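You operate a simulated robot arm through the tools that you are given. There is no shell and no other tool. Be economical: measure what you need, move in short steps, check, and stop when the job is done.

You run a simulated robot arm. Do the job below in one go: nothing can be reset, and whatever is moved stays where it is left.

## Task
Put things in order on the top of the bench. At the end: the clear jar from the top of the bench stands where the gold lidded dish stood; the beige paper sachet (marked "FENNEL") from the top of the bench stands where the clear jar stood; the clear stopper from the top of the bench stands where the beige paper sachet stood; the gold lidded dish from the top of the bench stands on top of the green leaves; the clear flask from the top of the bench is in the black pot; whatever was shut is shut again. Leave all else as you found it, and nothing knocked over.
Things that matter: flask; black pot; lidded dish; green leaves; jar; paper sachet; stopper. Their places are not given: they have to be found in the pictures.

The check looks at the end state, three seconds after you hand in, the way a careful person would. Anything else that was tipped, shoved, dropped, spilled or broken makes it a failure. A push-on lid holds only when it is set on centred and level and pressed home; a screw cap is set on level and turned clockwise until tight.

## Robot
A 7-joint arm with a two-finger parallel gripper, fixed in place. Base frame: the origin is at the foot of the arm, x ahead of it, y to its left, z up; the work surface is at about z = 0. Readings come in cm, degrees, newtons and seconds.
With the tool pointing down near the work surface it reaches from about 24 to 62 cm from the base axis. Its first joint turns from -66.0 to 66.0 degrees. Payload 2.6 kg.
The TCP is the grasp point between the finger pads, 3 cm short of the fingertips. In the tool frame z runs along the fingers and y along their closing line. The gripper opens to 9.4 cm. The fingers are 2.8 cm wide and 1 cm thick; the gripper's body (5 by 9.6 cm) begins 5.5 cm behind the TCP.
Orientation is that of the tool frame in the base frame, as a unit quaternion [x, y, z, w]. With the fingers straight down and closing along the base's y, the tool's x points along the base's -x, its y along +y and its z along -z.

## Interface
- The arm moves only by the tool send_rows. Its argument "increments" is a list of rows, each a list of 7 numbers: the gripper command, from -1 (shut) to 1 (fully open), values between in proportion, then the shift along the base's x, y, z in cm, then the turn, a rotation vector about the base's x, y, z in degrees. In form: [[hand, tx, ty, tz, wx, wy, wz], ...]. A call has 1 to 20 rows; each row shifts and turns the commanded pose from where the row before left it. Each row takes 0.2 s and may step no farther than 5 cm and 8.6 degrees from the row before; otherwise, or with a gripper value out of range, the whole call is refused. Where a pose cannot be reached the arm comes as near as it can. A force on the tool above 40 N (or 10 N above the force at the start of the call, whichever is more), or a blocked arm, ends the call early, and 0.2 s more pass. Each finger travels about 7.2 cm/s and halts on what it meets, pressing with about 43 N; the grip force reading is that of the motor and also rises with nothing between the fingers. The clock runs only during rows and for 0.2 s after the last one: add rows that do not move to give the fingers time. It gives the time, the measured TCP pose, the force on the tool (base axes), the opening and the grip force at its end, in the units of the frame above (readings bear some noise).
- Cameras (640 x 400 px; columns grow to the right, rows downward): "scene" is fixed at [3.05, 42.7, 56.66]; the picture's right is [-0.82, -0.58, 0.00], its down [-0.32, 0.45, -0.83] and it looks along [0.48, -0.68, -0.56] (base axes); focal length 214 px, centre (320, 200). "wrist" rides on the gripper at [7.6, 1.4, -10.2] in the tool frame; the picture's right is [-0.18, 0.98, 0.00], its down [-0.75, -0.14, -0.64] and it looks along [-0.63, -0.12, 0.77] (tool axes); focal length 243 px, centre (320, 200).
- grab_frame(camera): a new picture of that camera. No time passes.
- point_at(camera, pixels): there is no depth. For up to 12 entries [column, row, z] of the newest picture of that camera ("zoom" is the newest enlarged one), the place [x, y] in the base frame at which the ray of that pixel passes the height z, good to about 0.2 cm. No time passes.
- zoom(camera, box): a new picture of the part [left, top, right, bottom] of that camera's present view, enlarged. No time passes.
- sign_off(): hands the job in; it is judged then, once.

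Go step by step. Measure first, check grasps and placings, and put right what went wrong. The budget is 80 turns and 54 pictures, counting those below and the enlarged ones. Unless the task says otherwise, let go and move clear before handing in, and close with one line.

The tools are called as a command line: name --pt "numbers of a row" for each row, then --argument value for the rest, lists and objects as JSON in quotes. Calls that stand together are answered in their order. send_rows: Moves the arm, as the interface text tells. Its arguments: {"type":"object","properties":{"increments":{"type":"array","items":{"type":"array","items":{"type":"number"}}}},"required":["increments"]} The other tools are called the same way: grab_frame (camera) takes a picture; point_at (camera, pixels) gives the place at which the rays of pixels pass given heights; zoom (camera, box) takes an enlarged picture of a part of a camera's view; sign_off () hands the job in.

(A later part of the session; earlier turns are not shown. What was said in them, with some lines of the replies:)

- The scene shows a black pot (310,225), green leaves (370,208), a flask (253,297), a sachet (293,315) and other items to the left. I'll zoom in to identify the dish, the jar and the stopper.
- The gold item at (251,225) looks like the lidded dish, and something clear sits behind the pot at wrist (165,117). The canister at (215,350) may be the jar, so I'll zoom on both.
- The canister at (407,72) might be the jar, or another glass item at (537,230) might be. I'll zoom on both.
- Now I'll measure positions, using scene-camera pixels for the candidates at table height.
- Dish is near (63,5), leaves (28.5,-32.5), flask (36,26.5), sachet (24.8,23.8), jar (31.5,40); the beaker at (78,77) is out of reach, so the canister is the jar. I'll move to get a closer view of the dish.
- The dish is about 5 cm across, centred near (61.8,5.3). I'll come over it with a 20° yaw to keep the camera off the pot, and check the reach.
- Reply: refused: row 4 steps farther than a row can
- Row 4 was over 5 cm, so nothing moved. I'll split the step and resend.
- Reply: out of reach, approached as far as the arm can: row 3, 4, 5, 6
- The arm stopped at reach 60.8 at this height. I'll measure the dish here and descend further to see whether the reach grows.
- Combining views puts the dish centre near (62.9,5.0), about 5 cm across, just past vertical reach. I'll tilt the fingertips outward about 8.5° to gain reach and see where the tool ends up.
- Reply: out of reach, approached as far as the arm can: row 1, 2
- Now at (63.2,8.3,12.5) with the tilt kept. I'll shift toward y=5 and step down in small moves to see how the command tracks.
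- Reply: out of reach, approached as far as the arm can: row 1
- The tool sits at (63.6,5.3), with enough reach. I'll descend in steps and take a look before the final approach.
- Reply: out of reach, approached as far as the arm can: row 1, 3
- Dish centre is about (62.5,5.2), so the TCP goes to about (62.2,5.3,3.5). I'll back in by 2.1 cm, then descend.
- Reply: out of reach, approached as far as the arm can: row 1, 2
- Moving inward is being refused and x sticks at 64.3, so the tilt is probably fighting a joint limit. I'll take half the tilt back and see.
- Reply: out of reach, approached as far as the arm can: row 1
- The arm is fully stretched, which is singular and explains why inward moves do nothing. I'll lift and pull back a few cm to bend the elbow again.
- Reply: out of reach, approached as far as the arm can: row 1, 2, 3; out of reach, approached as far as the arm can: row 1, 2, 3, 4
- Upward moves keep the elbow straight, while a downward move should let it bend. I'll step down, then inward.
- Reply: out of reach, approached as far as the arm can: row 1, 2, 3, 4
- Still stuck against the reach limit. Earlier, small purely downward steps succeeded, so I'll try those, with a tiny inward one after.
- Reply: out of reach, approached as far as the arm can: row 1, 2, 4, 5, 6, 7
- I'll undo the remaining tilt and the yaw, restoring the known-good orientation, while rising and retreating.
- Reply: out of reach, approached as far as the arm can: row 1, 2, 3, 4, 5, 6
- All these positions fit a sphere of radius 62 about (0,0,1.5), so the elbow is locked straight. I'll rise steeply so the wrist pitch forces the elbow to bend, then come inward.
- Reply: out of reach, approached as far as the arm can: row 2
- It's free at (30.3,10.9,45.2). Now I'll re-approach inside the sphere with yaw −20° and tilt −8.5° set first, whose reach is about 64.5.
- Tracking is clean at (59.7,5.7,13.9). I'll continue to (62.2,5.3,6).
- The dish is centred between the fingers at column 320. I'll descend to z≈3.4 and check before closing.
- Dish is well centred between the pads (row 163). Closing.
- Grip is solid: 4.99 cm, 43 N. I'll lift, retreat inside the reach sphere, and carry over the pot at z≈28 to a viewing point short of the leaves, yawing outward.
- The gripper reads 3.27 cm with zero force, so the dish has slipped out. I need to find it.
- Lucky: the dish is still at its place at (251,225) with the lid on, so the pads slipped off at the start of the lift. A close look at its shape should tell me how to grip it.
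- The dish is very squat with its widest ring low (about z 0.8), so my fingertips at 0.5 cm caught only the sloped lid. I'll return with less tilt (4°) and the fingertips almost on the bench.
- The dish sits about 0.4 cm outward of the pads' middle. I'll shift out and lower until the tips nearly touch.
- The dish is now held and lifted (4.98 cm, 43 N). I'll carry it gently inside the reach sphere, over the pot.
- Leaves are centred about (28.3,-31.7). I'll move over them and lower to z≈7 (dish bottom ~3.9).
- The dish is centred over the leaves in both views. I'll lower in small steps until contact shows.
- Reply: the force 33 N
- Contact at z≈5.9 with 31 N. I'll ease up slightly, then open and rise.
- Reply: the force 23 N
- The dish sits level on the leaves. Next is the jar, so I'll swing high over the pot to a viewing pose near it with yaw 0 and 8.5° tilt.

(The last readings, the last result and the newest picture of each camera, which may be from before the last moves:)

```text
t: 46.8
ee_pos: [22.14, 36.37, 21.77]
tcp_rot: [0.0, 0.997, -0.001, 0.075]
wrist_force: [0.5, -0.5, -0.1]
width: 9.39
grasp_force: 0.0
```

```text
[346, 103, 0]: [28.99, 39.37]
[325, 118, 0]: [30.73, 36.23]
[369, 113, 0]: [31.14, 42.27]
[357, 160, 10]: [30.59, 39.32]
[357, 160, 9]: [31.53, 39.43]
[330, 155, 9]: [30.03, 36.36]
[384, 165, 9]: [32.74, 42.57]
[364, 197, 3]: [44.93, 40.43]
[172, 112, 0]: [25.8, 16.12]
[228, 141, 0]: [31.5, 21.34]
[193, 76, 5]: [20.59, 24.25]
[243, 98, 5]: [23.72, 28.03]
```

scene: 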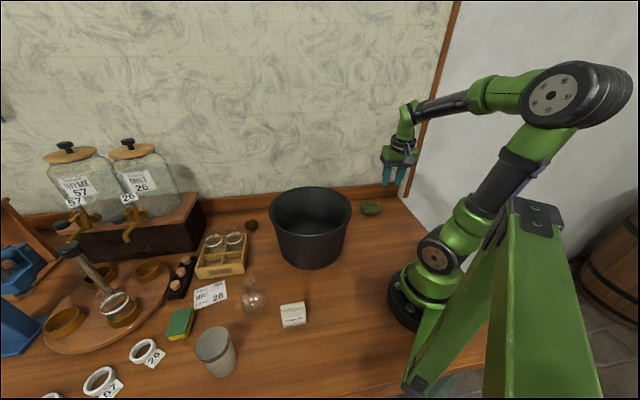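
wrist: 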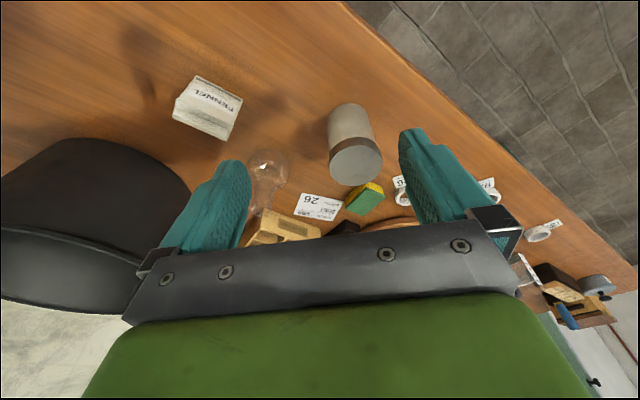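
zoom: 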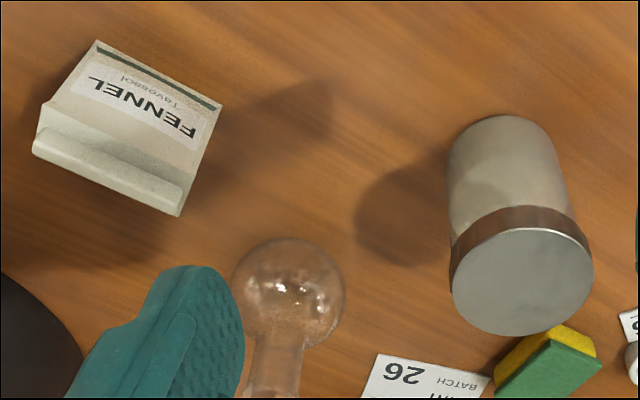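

Jar: centre (32.0,39.4), body about 6.1 cm, lid 6.7 cm, height about 8.6 cm. I'll move over it and descend so the pads hold the body below the lid.

send_rows --pt "1 3.3 1.0 -2.9 0 0 0" --pt "1 3.3 1.0 -2.9 0 0 0" --pt "1 3.2 1.0 -2.9 0 0 0" --pt "1 0 0 -1 0 0 0" --pt "1 0 0 0 0 0 0"

grab_frame --camera "wrist"

```text
t: 48.0
ee_pos: [32.0, 39.22, 12.06]
tcp_rot: [0.0, 0.997, 0.0, 0.075]
wrist_force: [-0.7, 0.3, -0.4]
width: 9.37
grasp_force: 0.1
```

```text
15 pictures are left
```

wrist: 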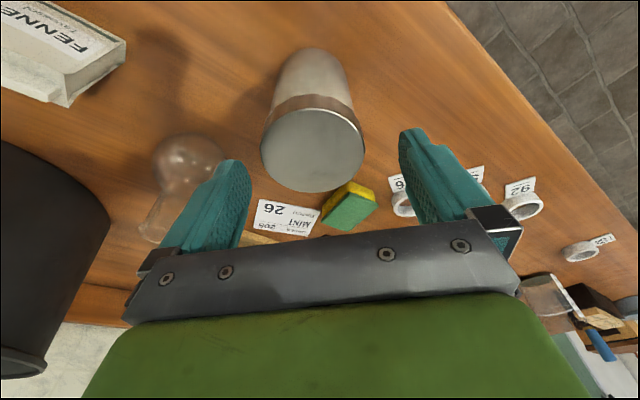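

Lid centre at (313,150) means the jar is about 0.35 cm toward −y. I'll correct, descend and close.

send_rows --pt "1 0 -0.35 -1 0 0 0" --pt "1 0 0 -2 0 0 0" --pt "1 0 0 -2 0 0 0" --pt "1 0 0 -2 0 0 0" --pt "1 0 0 -1 0 0 0" --pt "0.6 0 0 0 0 0 0" --pt "0.0 0 0 0 0 0 0" --pt "-0.2 0 0 0 0 0 0" --pt "-0.2 0 0 0 0 0 0" --pt "-0.2 0 0 0 0 0 0"

```text
t: 49.2
ee_pos: [31.96, 39.4, 4.96]
tcp_rot: [0.0, 0.997, 0.006, 0.077]
wrist_force: [-1.3, -2.5, 7.1]
width: 7.52
grasp_force: 0.0
stopped in row 6: the force on the tool passed its limit (the readings are from after the stop); the commanded pose is now the measured one
```

The call stopped on force at z≈5 with the fingers partly closed. I'll look before doing anything.

zoom --camera "scene" --box '[168, 290, 296, 370]'

```text
5.00 times, centred on (232, 330) of scene
```

zoom: 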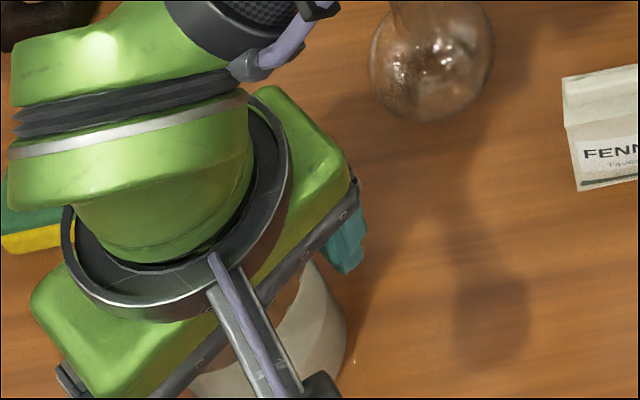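

The gripper body is most likely resting on the lid, so the jar is about 10 cm tall. I'll raise 0.7 cm and then close.

send_rows --pt "0.6 0 0 0.4 0 0 0" --pt "0.6 0 0 0.3 0 0 0" --pt "0.6 0 0 0 0 0 0"

grab_frame --camera "wrist"

```text
t: 50.0
ee_pos: [32.01, 39.28, 5.65]
tcp_rot: [0.0, 0.997, 0.004, 0.078]
wrist_force: [-0.4, 0.6, 0.1]
width: 7.51
grasp_force: 0.0
```

```text
13 pictures are left
```

wrist: 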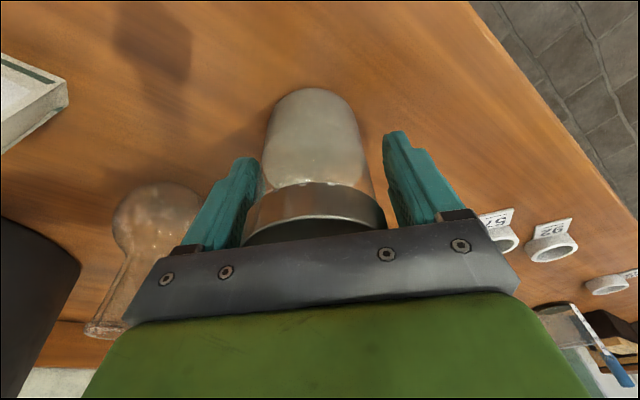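

The jar is upright between the pads, with the lid band higher up near the finger roots. Closing now.

send_rows --pt "0.4 0 -0.15 0 0 0 0" --pt "0.2 0 0 0 0 0 0" --pt "0 0 0 0 0 0 0" --pt "0 0 0 0 0 0 0"

```text
t: 51.0
ee_pos: [31.91, 39.1, 5.53]
tcp_rot: [0.001, 0.997, 0.004, 0.078]
wrist_force: [0.3, 0.9, 0.9]
width: 6.13
grasp_force: 42.9
```

Width is 6.13 cm, so the pads grip the jar's body itself. Lifting and carrying toward the dish's old place.

send_rows --pt "0 0 0 0.5 0 0 0" --pt "0 0 0 1 0 0 0" --pt "0 0 0 2 0 0 0" --pt "0 0 0 3 0 0 0" --pt "0 0 0 3 0 0 0" --pt "0 0 0 3 0 0 0" --pt "0 0 0 2 0 0 0" --pt "0 2.26 -2.39 0.3 0 0 -5" --pt "0 2.26 -2.39 0.3 0 0 -5" --pt "0 2.26 -2.39 0.3 0 0 -5" --pt "0 2.26 -2.39 0.3 0 0 -5" --pt "0 2.26 -2.39 0.3 0 0 0" --pt "0 2.26 -2.39 0.3 0 0 0" --pt "0 2.26 -2.39 0.3 0 0 0" --pt "0 2.26 -2.39 0.3 0 0 0" --pt "0 0 0 0 0 0 0"

```text
t: 54.5
ee_pos: [50.29, 19.89, 22.59]
tcp_rot: [0.174, 0.982, -0.009, 0.077]
wrist_force: [-0.7, -0.4, -2.5]
width: 6.16
grasp_force: 42.7
```

send_rows --pt "0 1.7 -3.1 -1.1 0 0 0" --pt "0 1.7 -3.1 -1.1 0 0 0" --pt "0 1.7 -3.1 -1.1 0 0 0" --pt "0 1.6 -3.1 -1.3 0 0 0" --pt "0 1.75 -0.85 -2 0 0 0" --pt "0 1.75 -0.85 -2 0 0 0" --pt "0 1.0 -0.4 -2.3 0 0 0" --pt "0 0.75 -0.4 -2.3 0 0 0" --pt "0 0 0 0 0 0 0"

grab_frame --camera "scene"

```text
t: 56.5
ee_pos: [62.13, 5.26, 9.26]
tcp_rot: [0.174, 0.982, -0.009, 0.077]
wrist_force: [1.2, -0.2, -3.1]
width: 6.12
grasp_force: 43.0
```

```text
12 pictures are left
```

scene: 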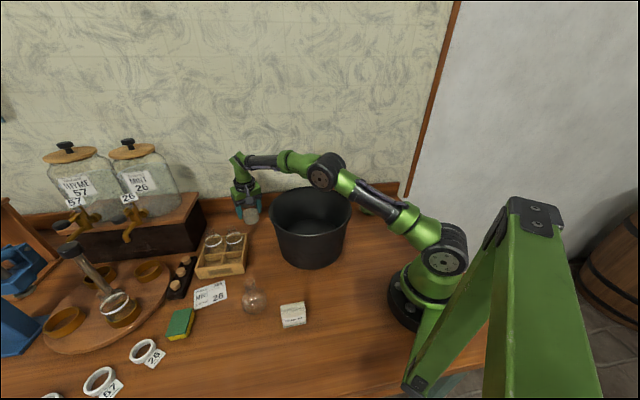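

Clear on all sides. Lowering to the release height of about 5.55.

send_rows --pt "0 0.3 -0.15 -1.5 0 0 0" --pt "0 0 0 -1 0 0 0" --pt "0 0 0 -0.6 0 0 0" --pt "0 0 0 -0.4 0 0 0" --pt "0 0 0 -0.15 0 0 0" --pt "0 0 0 0 0 0 0"

```text
t: 57.9
ee_pos: [62.37, 4.99, 5.62]
tcp_rot: [0.173, 0.982, -0.009, 0.077]
wrist_force: [1.3, 0.4, -1.0]
width: 6.13
grasp_force: 42.8
```

send_rows --pt "0 0 0 -0.12 0 0 0" --pt "0 0 0 0 0 0 0"

```text
t: 58.5
ee_pos: [62.42, 4.98, 5.62]
tcp_rot: [0.173, 0.982, -0.009, 0.078]
wrist_force: [-2.3, -0.7, 5.0]
width: 6.13
grasp_force: 43.2
```

The bench is carrying the jar (+5 N). I'll open and rise straight up, then retreat.

send_rows --pt "0.3 0 0 0 0 0 0" --pt "0.8 0 0 0 0 0 0" --pt "1 0 0 0 0 0 0" --pt "1 0 0 1.5 0 0 0" --pt "1 0 0 2 0 0 0" --pt "1 -0.3 0.1 2.3 0 0 0" --pt "1 -0.6 0.2 2.5 0 0 0" --pt "1 -1.5 0.3 3 0 0 0" --pt "1 -3 1 3 0 0 0" --pt "1 -3 1 3 0 0 0" --pt "1 0 0 0 0 0 0"

zoom --camera "scene" --box '[160, 170, 320, 270]'

```text
t: 60.9
ee_pos: [54.03, 7.37, 22.75]
tcp_rot: [0.174, 0.982, -0.009, 0.078]
wrist_force: [0.0, -0.3, -0.4]
width: 9.42
grasp_force: 0.0
```

```text
4.00 times, centred on (240, 220) of scene
```

zoom: 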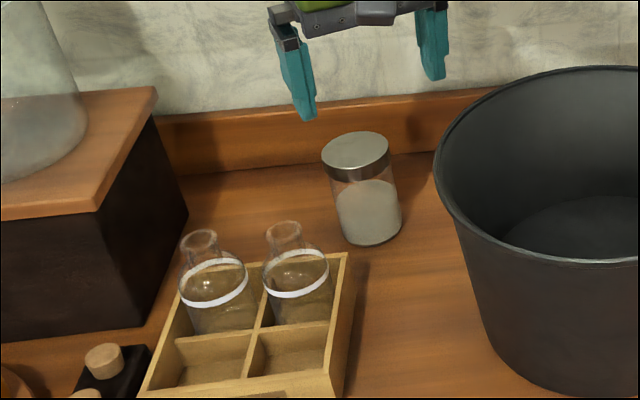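

The jar stands upright with its lid on at the dish's old place. Next is the sachet: about 5.9 cm wide along (0.64,0.76) and roughly 6 cm tall, so I'll use a vertical tool at yaw +50° above (24.7,23).

send_rows --pt "1 -3.28 1.68 0.2 1.5 4.15 0" --pt "1 -3.28 1.68 0.2 1.5 4.15 0" --pt "1 -3.28 1.68 0 0 0 7.8" --pt "1 -3.28 1.68 0 0 0 7.8" --pt "1 -3.28 1.68 0 0 0 7.8" --pt "1 -3.28 1.68 0 0 0 7.8" --pt "1 -3.28 1.68 0 0 0 7.8" --pt "1 -3.28 1.68 0 0 0 7.8" --pt "1 -3.06 1.9 0 0 0 7.8" --pt "1 0 0 -2 0 0 7.8" --pt "1 0 0 -4 0 0 7.6" --pt "1 0 0 -3 0 0 0" --pt "1 0 0 0 0 0 0"

grab_frame --camera "wrist"

```text
t: 63.6
ee_pos: [24.58, 22.87, 14.07]
tcp_rot: [-0.422, 0.907, 0.004, -0.001]
wrist_force: [-0.6, -0.3, 0.5]
width: 9.4
grasp_force: 0.0
```

```text
10 pictures are left
```

wrist: 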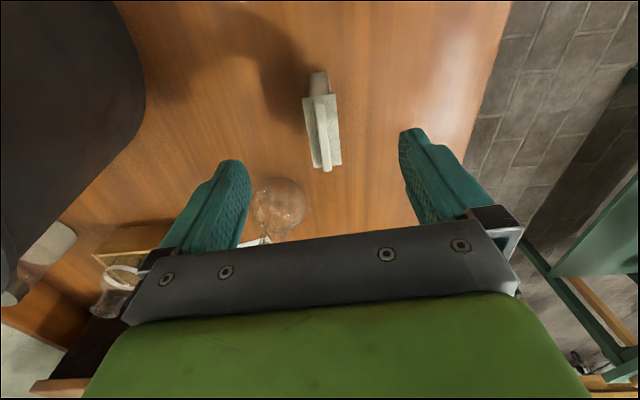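

The sachet runs nearly along the finger plane, as wanted. Measuring it.

point_at --camera "wrist" --pixels '[[318, 72, 0], [313, 73, 0], [328, 72, 0], [322, 135, 5], [322, 135, 6], [308, 97, 6], [327, 170, 6], [303, 98, 5], [342, 163, 5], [315, 165, 5]]'

```text
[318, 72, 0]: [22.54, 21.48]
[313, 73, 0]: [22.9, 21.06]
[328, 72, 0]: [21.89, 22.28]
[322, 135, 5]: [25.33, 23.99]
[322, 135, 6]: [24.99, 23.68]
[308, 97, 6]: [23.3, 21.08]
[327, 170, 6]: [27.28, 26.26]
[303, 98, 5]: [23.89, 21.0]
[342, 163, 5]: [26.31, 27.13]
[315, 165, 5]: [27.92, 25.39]
```

Centred laterally. I'll shift 0.8 cm along the sachet, descend to z 4 and close.

send_rows --pt "1 0.43 0.7 -2 0 0 0" --pt "1 0 0 -3 0 0 0" --pt "1 0 0 -3 0 0 0" --pt "1 0 0 -2.05 0 0 0" --pt "0.4 0 0 0 0 0 0" --pt "-0.2 0 0 0 0 0 0" --pt "-0.8 0 0 0 0 0 0" --pt "-0.8 0 0 0 0 0 0" --pt "-0.8 0 0 0 0 0 0"

```text
t: 65.7
ee_pos: [25.07, 23.54, 4.09]
tcp_rot: [-0.422, 0.906, 0.004, 0.0]
wrist_force: [0.9, -0.5, 0.6]
width: 2.69
grasp_force: 43.7
```

Gripped at 2.69 cm. Lifting and carrying to the jar's old place at (32,39).

send_rows --pt "-0.8 0 0 0.5 0 0 0" --pt "-0.8 0 0 1.5 0 0 0" --pt "-0.8 0 0 3 0 0 0" --pt "-0.8 0 0 3.5 0 0 0" --pt "-0.8 0 0 3.5 0 0 0" --pt "-0.8 1.42 3.1 0 0 0 0" --pt "-0.8 1.42 3.1 0 0 0 0" --pt "-0.8 1.42 3.1 0 0 0 0" --pt "-0.8 1.42 3.1 0 0 0 0" --pt "-0.8 1.42 3.1 0 0 0 0" --pt "-0.8 0 0 -3.5 0 0 0" --pt "-0.8 0 0 -3.5 0 0 0" --pt "-0.8 0 0 -3 0 0 0" --pt "-0.8 0 0 -1.2 0 0 0" --pt "-0.8 0 0 0 0 0 0"

```text
t: 68.8
ee_pos: [32.16, 39.05, 4.92]
tcp_rot: [-0.422, 0.907, 0.005, -0.001]
wrist_force: [-0.5, -0.2, -0.4]
width: 2.7
grasp_force: 42.4
```

send_rows --pt "-0.8 0 0 -0.5 0 0 0" --pt "-0.8 0 0 -0.3 0 0 0" --pt "-0.8 0 0 -0.08 0 0 0" --pt "-0.8 0 0 0 0 0 0"

```text
t: 69.8
ee_pos: [32.25, 39.03, 4.04]
tcp_rot: [-0.421, 0.907, 0.005, -0.002]
wrist_force: [0.1, -0.3, 1.2]
width: 2.7
grasp_force: 42.5
```

At the grasp height with the bench touching. Releasing and rising.

send_rows --pt "-0.3 0 0 0 0 0 0" --pt "0.3 0 0 0 0 0 0" --pt "1 0 0 0 0 0 0" --pt "1 0 0 2 0 0 0" --pt "1 0 0 3 0 0 0" --pt "1 0 0 4 0 0 0" --pt "1 0 0 4 0 0 0" --pt "1 0 0 4 0 0 0"

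zoom --camera "scene" --box '[168, 270, 328, 370]'

```text
t: 71.7
ee_pos: [32.26, 39.09, 20.97]
tcp_rot: [-0.421, 0.907, 0.005, 0.0]
wrist_force: [0.0, 0.4, 0.1]
width: 9.38
grasp_force: 0.1
```

```text
4.00 times, centred on (248, 320) of scene
```

zoom: 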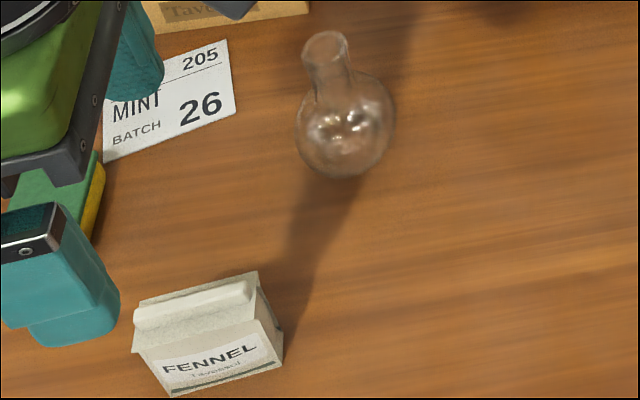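

The sachet stands upright at (32,39). Now I'll cross high over the pot to the stopper with yaw 0.

send_rows --pt "1 0.4 -4.4 2 0 0 -7.1" --pt "1 0.4 -4.4 2 0 0 -7.1" --pt "1 0.4 -4.4 2 0 0 -7.1" --pt "1 0.4 -4.4 0 0 0 -7.1" --pt "1 0.4 -4.4 0 0 0 -7.1" --pt "1 0.4 -4.4 0 0 0 -7.1" --pt "1 0.4 -4.4 0 0 0 -7.2" --pt "1 0.4 -4.4 0 0 0 0" --pt "1 0.4 -4.4 0 0 0 0" --pt "1 0.4 -4.4 0 0 0 0" --pt "1 0.4 -4.4 0 0 0 0" --pt "1 0.4 -4.4 -2 0 0 0" --pt "1 0.4 -4.4 -2 0 0 0" --pt "1 0.4 -4.4 -2 0 0 0" --pt "1 0 0 -4 0 0 0" --pt "1 0 0 0 0 0 0"

grab_frame --camera "wrist"

```text
t: 75.0
ee_pos: [37.56, -22.36, 17.16]
tcp_rot: [-0.002, 1.0, 0.004, 0.0]
wrist_force: [-0.3, -0.6, -0.2]
width: 9.4
grasp_force: 0.0
```

```text
8 pictures are left
```

wrist: 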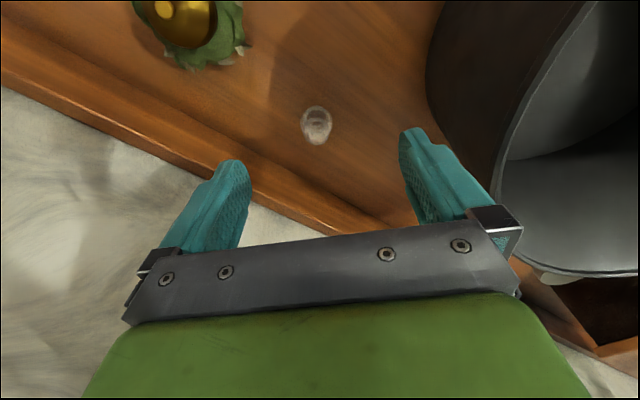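

point_at --camera "wrist" --pixels '[[317, 125, 0], [317, 125, 1.5], [317, 130, 3], [300, 124, 1], [333, 124, 1], [317, 107, 0], [318, 144, 3], [428, 80, 0], [500, 180, 12], [505, 150, 12]]'

zoom --camera "wrist" --box '[285, 95, 349, 155]'

```text
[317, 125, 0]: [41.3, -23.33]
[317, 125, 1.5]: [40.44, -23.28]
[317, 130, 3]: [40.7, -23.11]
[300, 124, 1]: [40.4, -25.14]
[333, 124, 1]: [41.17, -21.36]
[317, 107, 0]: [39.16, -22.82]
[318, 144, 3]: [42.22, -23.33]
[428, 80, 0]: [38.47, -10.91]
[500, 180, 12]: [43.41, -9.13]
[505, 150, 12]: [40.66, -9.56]
```

```text
6.67 times, centred on (317, 125) of wrist
```

zoom: 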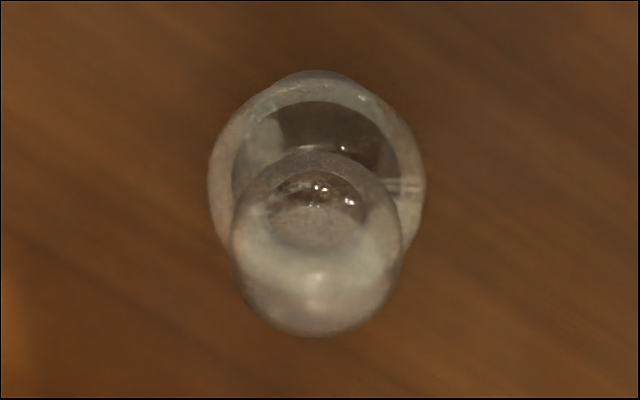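

Stopper stands at (40.5,-23.25) with a flange about 3.7 cm wide, well clear of the pot. I'll move over it, descend to z 3.5 and close.

send_rows --pt "1 1.5 -0.45 -3 0 0 0" --pt "1 1.45 -0.45 -3.5 0 0 0" --pt "1 0 0 -3.5 0 0 0" --pt "1 0 0 -2.5 0 0 0" --pt "1 0 0 -1.15 0 0 0" --pt "1 0 0 0 0 0 0"

grab_frame --camera "wrist"

```text
t: 76.5
ee_pos: [40.74, -23.59, 3.37]
tcp_rot: [-0.001, 1.0, 0.005, 0.001]
wrist_force: [0.3, 0.5, 0.3]
width: 9.38
grasp_force: 0.1
```

```text
6 pictures are left
```

wrist: 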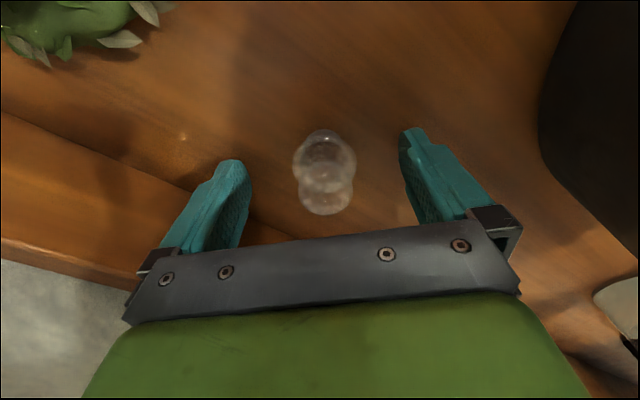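

Well centred (325,163). Closing and making a small test lift.

send_rows --pt "0.4 0 0.2 0 0 0 0" --pt "-0.2 0 0 0 0 0 0" --pt "-0.7 0 0 0 0 0 0" --pt "-0.7 0 0 0 0 0 0" --pt "-0.7 0 0 0 0 0 0" --pt "-0.7 0 0 0.4 0 0 0" --pt "-0.7 0 0 0.8 0 0 0" --pt "-0.7 0 0 1.5 0 0 0" --pt "-0.7 0 0 0 0 0 0"

```text
t: 78.5
ee_pos: [40.7, -23.27, 6.09]
tcp_rot: [-0.001, 1.0, 0.004, 0.0]
wrist_force: [-0.3, 0.7, -0.4]
width: 3.29
grasp_force: 43.1
```

Held at 3.29 cm. Carrying it over the pot to the sachet's old place.

send_rows --pt "-0.7 0 0 2.5 0 0 0" --pt "-0.7 0 0 3.3 0 0 0" --pt "-0.7 0 0 3.3 0 0 0" --pt "-0.7 0 0 3.3 0 0 0" --pt "-0.7 0 0 3.3 0 0 0" --pt "-0.7 -1.24 3.6 0 0 0 0" --pt "-0.7 -1.24 3.6 0 0 0 0" --pt "-0.7 -1.24 3.6 0 0 0 0" --pt "-0.7 -1.24 3.6 0 0 0 0" --pt "-0.7 -1.24 3.6 0 0 0 0" --pt "-0.7 -1.24 3.6 0 0 0 0" --pt "-0.7 -1.24 3.6 0 0 0 0" --pt "-0.7 -1.24 3.6 0 0 0 0" --pt "-0.7 -1.24 3.6 0 0 0 0" --pt "-0.7 -1.24 3.6 0 0 0 0" --pt "-0.7 -1.24 3.6 0 0 0 0" --pt "-0.7 -1.24 3.6 0 0 0 0" --pt "-0.7 -1.24 3.6 0 0 0 0" --pt "-0.7 0 0 -3 0 0 0" --pt "-0.7 0 0 0 0 0 0"

```text
t: 82.7
ee_pos: [24.7, 23.61, 19.02]
tcp_rot: [-0.001, 1.0, 0.004, 0.0]
wrist_force: [0.8, 0.0, -0.2]
width: 3.3
grasp_force: 43.4
```

send_rows --pt "-0.7 0 0 -3.5 0 0 0" --pt "-0.7 0 0 -3.5 0 0 0" --pt "-0.7 0 0 -3.5 0 0 0" --pt "-0.7 0 0 -3 0 0 0" --pt "-0.7 0 0 -1.2 0 0 0" --pt "-0.7 0 0 -0.6 0 0 0" --pt "-0.7 0 0 -0.3 0 0 0" --pt "-0.7 0 0 0 0 0 0"

grab_frame --camera "wrist"

```text
t: 84.5
ee_pos: [24.7, 23.64, 3.28]
tcp_rot: [-0.001, 1.0, 0.005, 0.001]
wrist_force: [-5.1, -3.5, 26.2]
width: 3.27
grasp_force: 42.8
```

```text
5 pictures are left
```

wrist: 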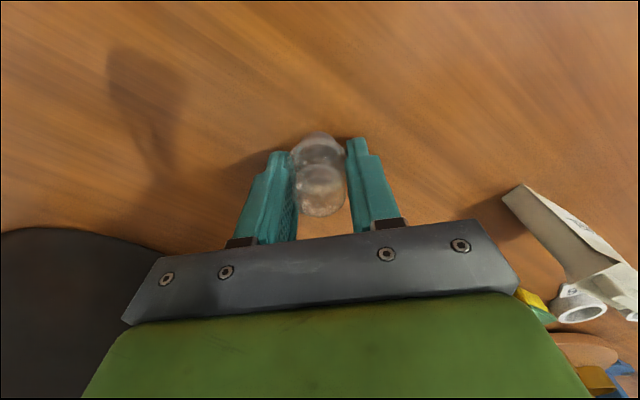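

Touching the bench with the stopper upright. I'll ease off, open and rise.

send_rows --pt "-0.7 0 0 0.12 0 0 0" --pt "-0.3 0 0 0 0 0 0" --pt "0.3 0 0 0 0 0 0" --pt "0.8 0 0 0 0 0 0" --pt "1 0 0 1.5 0 0 0" --pt "1 0 0 3 0 0 0" --pt "1 0 0 4 0 0 0" --pt "1 0 0 4 0 0 0" --pt "1 0 0 0 0 0 0"

grab_frame --camera "wrist"

```text
t: 86.5
ee_pos: [24.58, 23.72, 15.76]
tcp_rot: [0.0, 1.0, 0.004, 0.002]
wrist_force: [-0.6, 0.4, -0.3]
width: 9.38
grasp_force: 0.1
```

```text
4 pictures are left
```

wrist: 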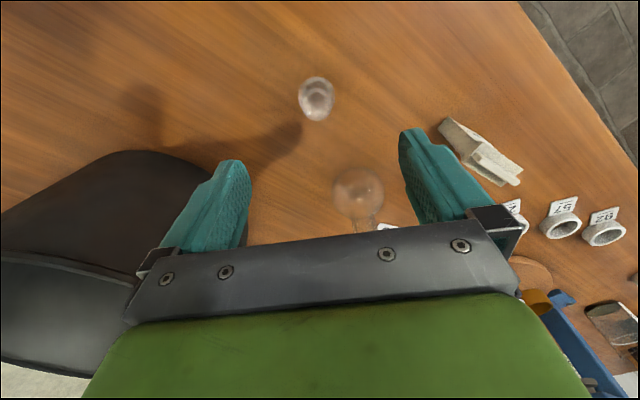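

The stopper stands in place. Now the flask, whose bulb is at (358,190); measuring it.

point_at --camera "wrist" --pixels '[[358, 190, 3], [358, 190, 3.5], [332, 190, 3], [384, 190, 3], [358, 168, 1], [6, 255, 12], [205, 255, 12], [140, 152, 0]]'

```text
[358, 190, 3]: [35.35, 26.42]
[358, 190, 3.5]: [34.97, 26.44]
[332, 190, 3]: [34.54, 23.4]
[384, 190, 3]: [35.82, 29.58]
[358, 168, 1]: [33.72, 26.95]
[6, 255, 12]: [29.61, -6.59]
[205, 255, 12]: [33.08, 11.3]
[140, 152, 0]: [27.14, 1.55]
```

Flask bulb is about 6.2 cm across at (35.3,26.4), with the neck top near z 11. I'll go above it to grip the neck.

send_rows --pt "1 0 0 2 0 0 0" --pt "1 3.6 0.8 0 0 0 0" --pt "1 3.6 0.9 0 0 0 0" --pt "1 3.5 0.9 0 0 0 0" --pt "1 0 0 -2.5 0 0 0" --pt "1 0 0 0 0 0 0"

grab_frame --camera "wrist"

```text
t: 87.8
ee_pos: [35.53, 26.43, 15.22]
tcp_rot: [-0.002, 1.0, 0.004, 0.0]
wrist_force: [0.9, -0.4, -0.6]
width: 9.41
grasp_force: 0.0
```

```text
3 pictures are left
```

wrist: 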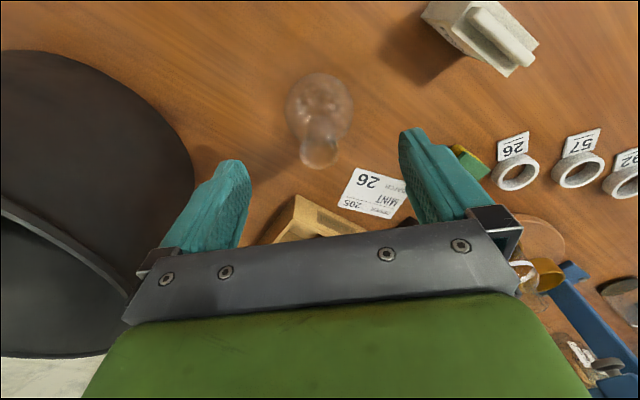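

point_at --camera "wrist" --pixels '[[320, 105, 3], [321, 152, 9], [321, 152, 10], [321, 152, 11], [301, 152, 10], [340, 152, 10], [100, 265, 13], [0, 200, 13], [125, 295, 13], [190, 170, 0], [110, 60, 0], [55, 355, 13]]'

```text
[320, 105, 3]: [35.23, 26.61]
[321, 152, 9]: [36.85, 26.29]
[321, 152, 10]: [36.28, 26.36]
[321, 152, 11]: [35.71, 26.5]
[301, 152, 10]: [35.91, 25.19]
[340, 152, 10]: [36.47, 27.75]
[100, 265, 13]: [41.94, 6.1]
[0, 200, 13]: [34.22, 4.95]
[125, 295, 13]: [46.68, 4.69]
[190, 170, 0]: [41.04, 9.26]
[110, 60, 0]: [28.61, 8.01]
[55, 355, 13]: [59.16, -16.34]
```

Combining views gives a pot rim at about z 16, centre (38,-0.6), radius about 12. The neck is at (36,26.4), so I'll descend to z 9.4 and close on it.

send_rows --pt "1 0.4 0 -2 0 0 0" --pt "1 0 0 -2 0 0 0" --pt "1 0 0 -1.8 0 0 0" --pt "0.4 0 0 0 0 0 0" --pt "-0.2 0 0 0 0 0 0" --pt "-0.8 0 0 0 0 0 0" --pt "-0.8 0 0 0 0 0 0" --pt "-0.8 0 0 0 0 0 0" --pt "-0.8 0 0 0.4 0 0 0" --pt "-0.8 0 0 0.8 0 0 0" --pt "-0.8 0 0 1.5 0 0 0" --pt "-0.8 0 0 0 0 0 0"

```text
t: 90.5
ee_pos: [35.63, 26.18, 12.33]
tcp_rot: [-0.001, 1.0, 0.005, 0.0]
wrist_force: [0.0, 0.5, -0.5]
width: 2.34
grasp_force: 42.8
```

Neck held at 2.34 cm. Lifting to z≈31 and moving over the pot's centre.

send_rows --pt "-0.8 0 0 2.5 0 0 0" --pt "-0.8 0 0 3.2 0 0 0" --pt "-0.8 0 0 3.2 0 0 0" --pt "-0.8 0 0 3.2 0 0 0" --pt "-0.8 0 0 3.2 0 0 0" --pt "-0.8 0 0 3.2 0 0 0" --pt "-0.8 0.3 -3.35 0 0 0 0" --pt "-0.8 0.3 -3.35 0 0 0 0" --pt "-0.8 0.3 -3.35 0 0 0 0" --pt "-0.8 0.3 -3.35 0 0 0 0" --pt "-0.8 0.3 -3.35 0 0 0 0" --pt "-0.8 0.3 -3.35 0 0 0 0" --pt "-0.8 0.3 -3.35 0 0 0 0" --pt "-0.8 0.3 -3.35 0 0 0 0" --pt "-0.8 0 0 0 0 0 0"

grab_frame --camera "wrist"

```text
t: 93.7
ee_pos: [38.09, -0.61, 30.76]
tcp_rot: [-0.001, 1.0, 0.005, 0.0]
wrist_force: [0.3, 0.6, 0.1]
width: 2.37
grasp_force: 43.2
```

```text
2 pictures are left
```

wrist: 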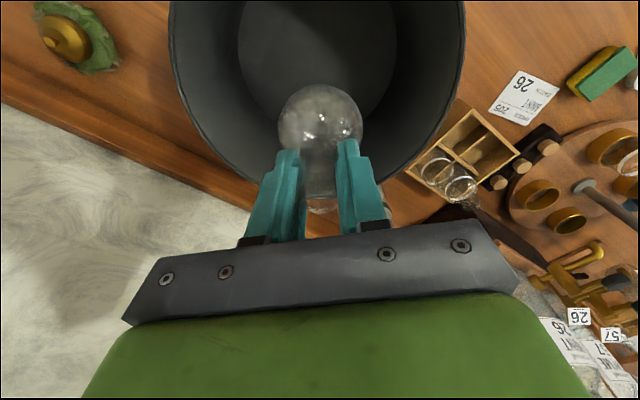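

point_at --camera "wrist" --pixels '[[169, 30, 16], [466, 30, 16], [318, 190, 16], [238, 50, 0.5], [397, 50, 0.5], [318, 122, 0.5]]'

```text
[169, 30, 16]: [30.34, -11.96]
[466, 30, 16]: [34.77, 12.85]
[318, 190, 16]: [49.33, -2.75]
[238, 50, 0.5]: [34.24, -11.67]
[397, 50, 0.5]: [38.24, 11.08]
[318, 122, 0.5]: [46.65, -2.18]
```

Pot centre is about (36.7,-0.3). I'll shift 1.2 cm in and lower to z≈11, then feel for the floor.

send_rows --pt "-0.8 -1.2 0.3 -2 0 0 0" --pt "-0.8 0 0 -3 0 0 0" --pt "-0.8 0 0 -3 0 0 0" --pt "-0.8 0 0 -3 0 0 0" --pt "-0.8 0 0 -3 0 0 0" --pt "-0.8 0 0 -3 0 0 0" --pt "-0.8 0 0 -2 0 0 0" --pt "-0.8 0 0 0 0 0 0"

```text
t: 95.3
ee_pos: [37.07, -0.14, 12.8]
tcp_rot: [0.0, 1.0, 0.004, 0.007]
wrist_force: [-4.3, -0.4, 10.9]
width: 2.31
grasp_force: 42.9
stopped in row 8: the force on the tool passed its limit (the readings are from after the stop); the commanded pose is now the measured one
```

It stopped on a 10.9 N upward force at z 12.8, probably the pot floor at z≈3. I'll check with one picture.

grab_frame --camera "wrist"

```text
1 pictures are left
```

wrist: 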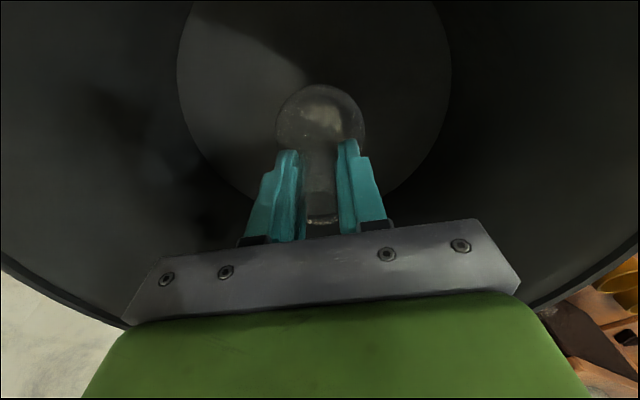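

The flask is over the pot floor (computed at z≈2.5–3), so this is true floor contact. I'll ease up slightly, release and rise straight out.

send_rows --pt "-0.8 0 0 0.05 0 0 0" --pt "-0.8 0 0 0 0 0 0"

```text
t: 95.9
ee_pos: [37.06, -0.23, 12.82]
tcp_rot: [0.0, 1.0, 0.005, 0.007]
wrist_force: [1.6, -0.9, 3.4]
width: 2.33
grasp_force: 43.5
```

send_rows --pt "-0.4 0 0 0 0 0 0" --pt "-0.1 0 0 0 0 0 0" --pt "0.3 0 0 0 0 0 0" --pt "0.3 0 0 0 0 0 0" --pt "0.3 0 0 1.5 0 0 0" --pt "0.3 0 0 3 0 0 0" --pt "0.3 0 0 4 0 0 0" --pt "0.3 0 0 4 0 0 0" --pt "0.3 0 0 4 0 0 0" --pt "0.3 -1 0 4 0 0 0" --pt "0.3 -2 0 3 0 0 0" --pt "0.3 0 0 0 0 0 0"

grab_frame --camera "wrist"

```text
t: 98.5
ee_pos: [33.89, -0.3, 36.49]
tcp_rot: [-0.001, 1.0, 0.005, 0.006]
wrist_force: [-0.4, 0.4, 0.2]
width: 6.11
grasp_force: 0.1
```

```text
0 pictures are left
```

wrist: 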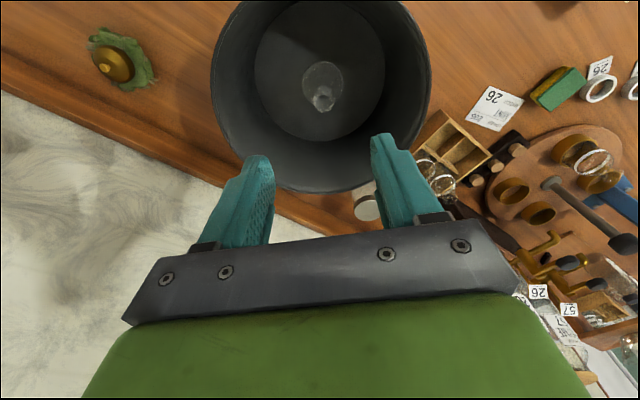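

The flask stands upright in the pot (322,88), the dish is on the leaves (115,62), the jar is in the dish's old place (367,205), and the gripper is clear. Handing in.

sign_off

```text
The job is handed in.
```

The job is handed in: the jar, sachet, stopper, dish and flask are all where you asked, standing, with the lids still on. I had no picture left for one last view of the whole bench, but each placement looked right when I checked it.
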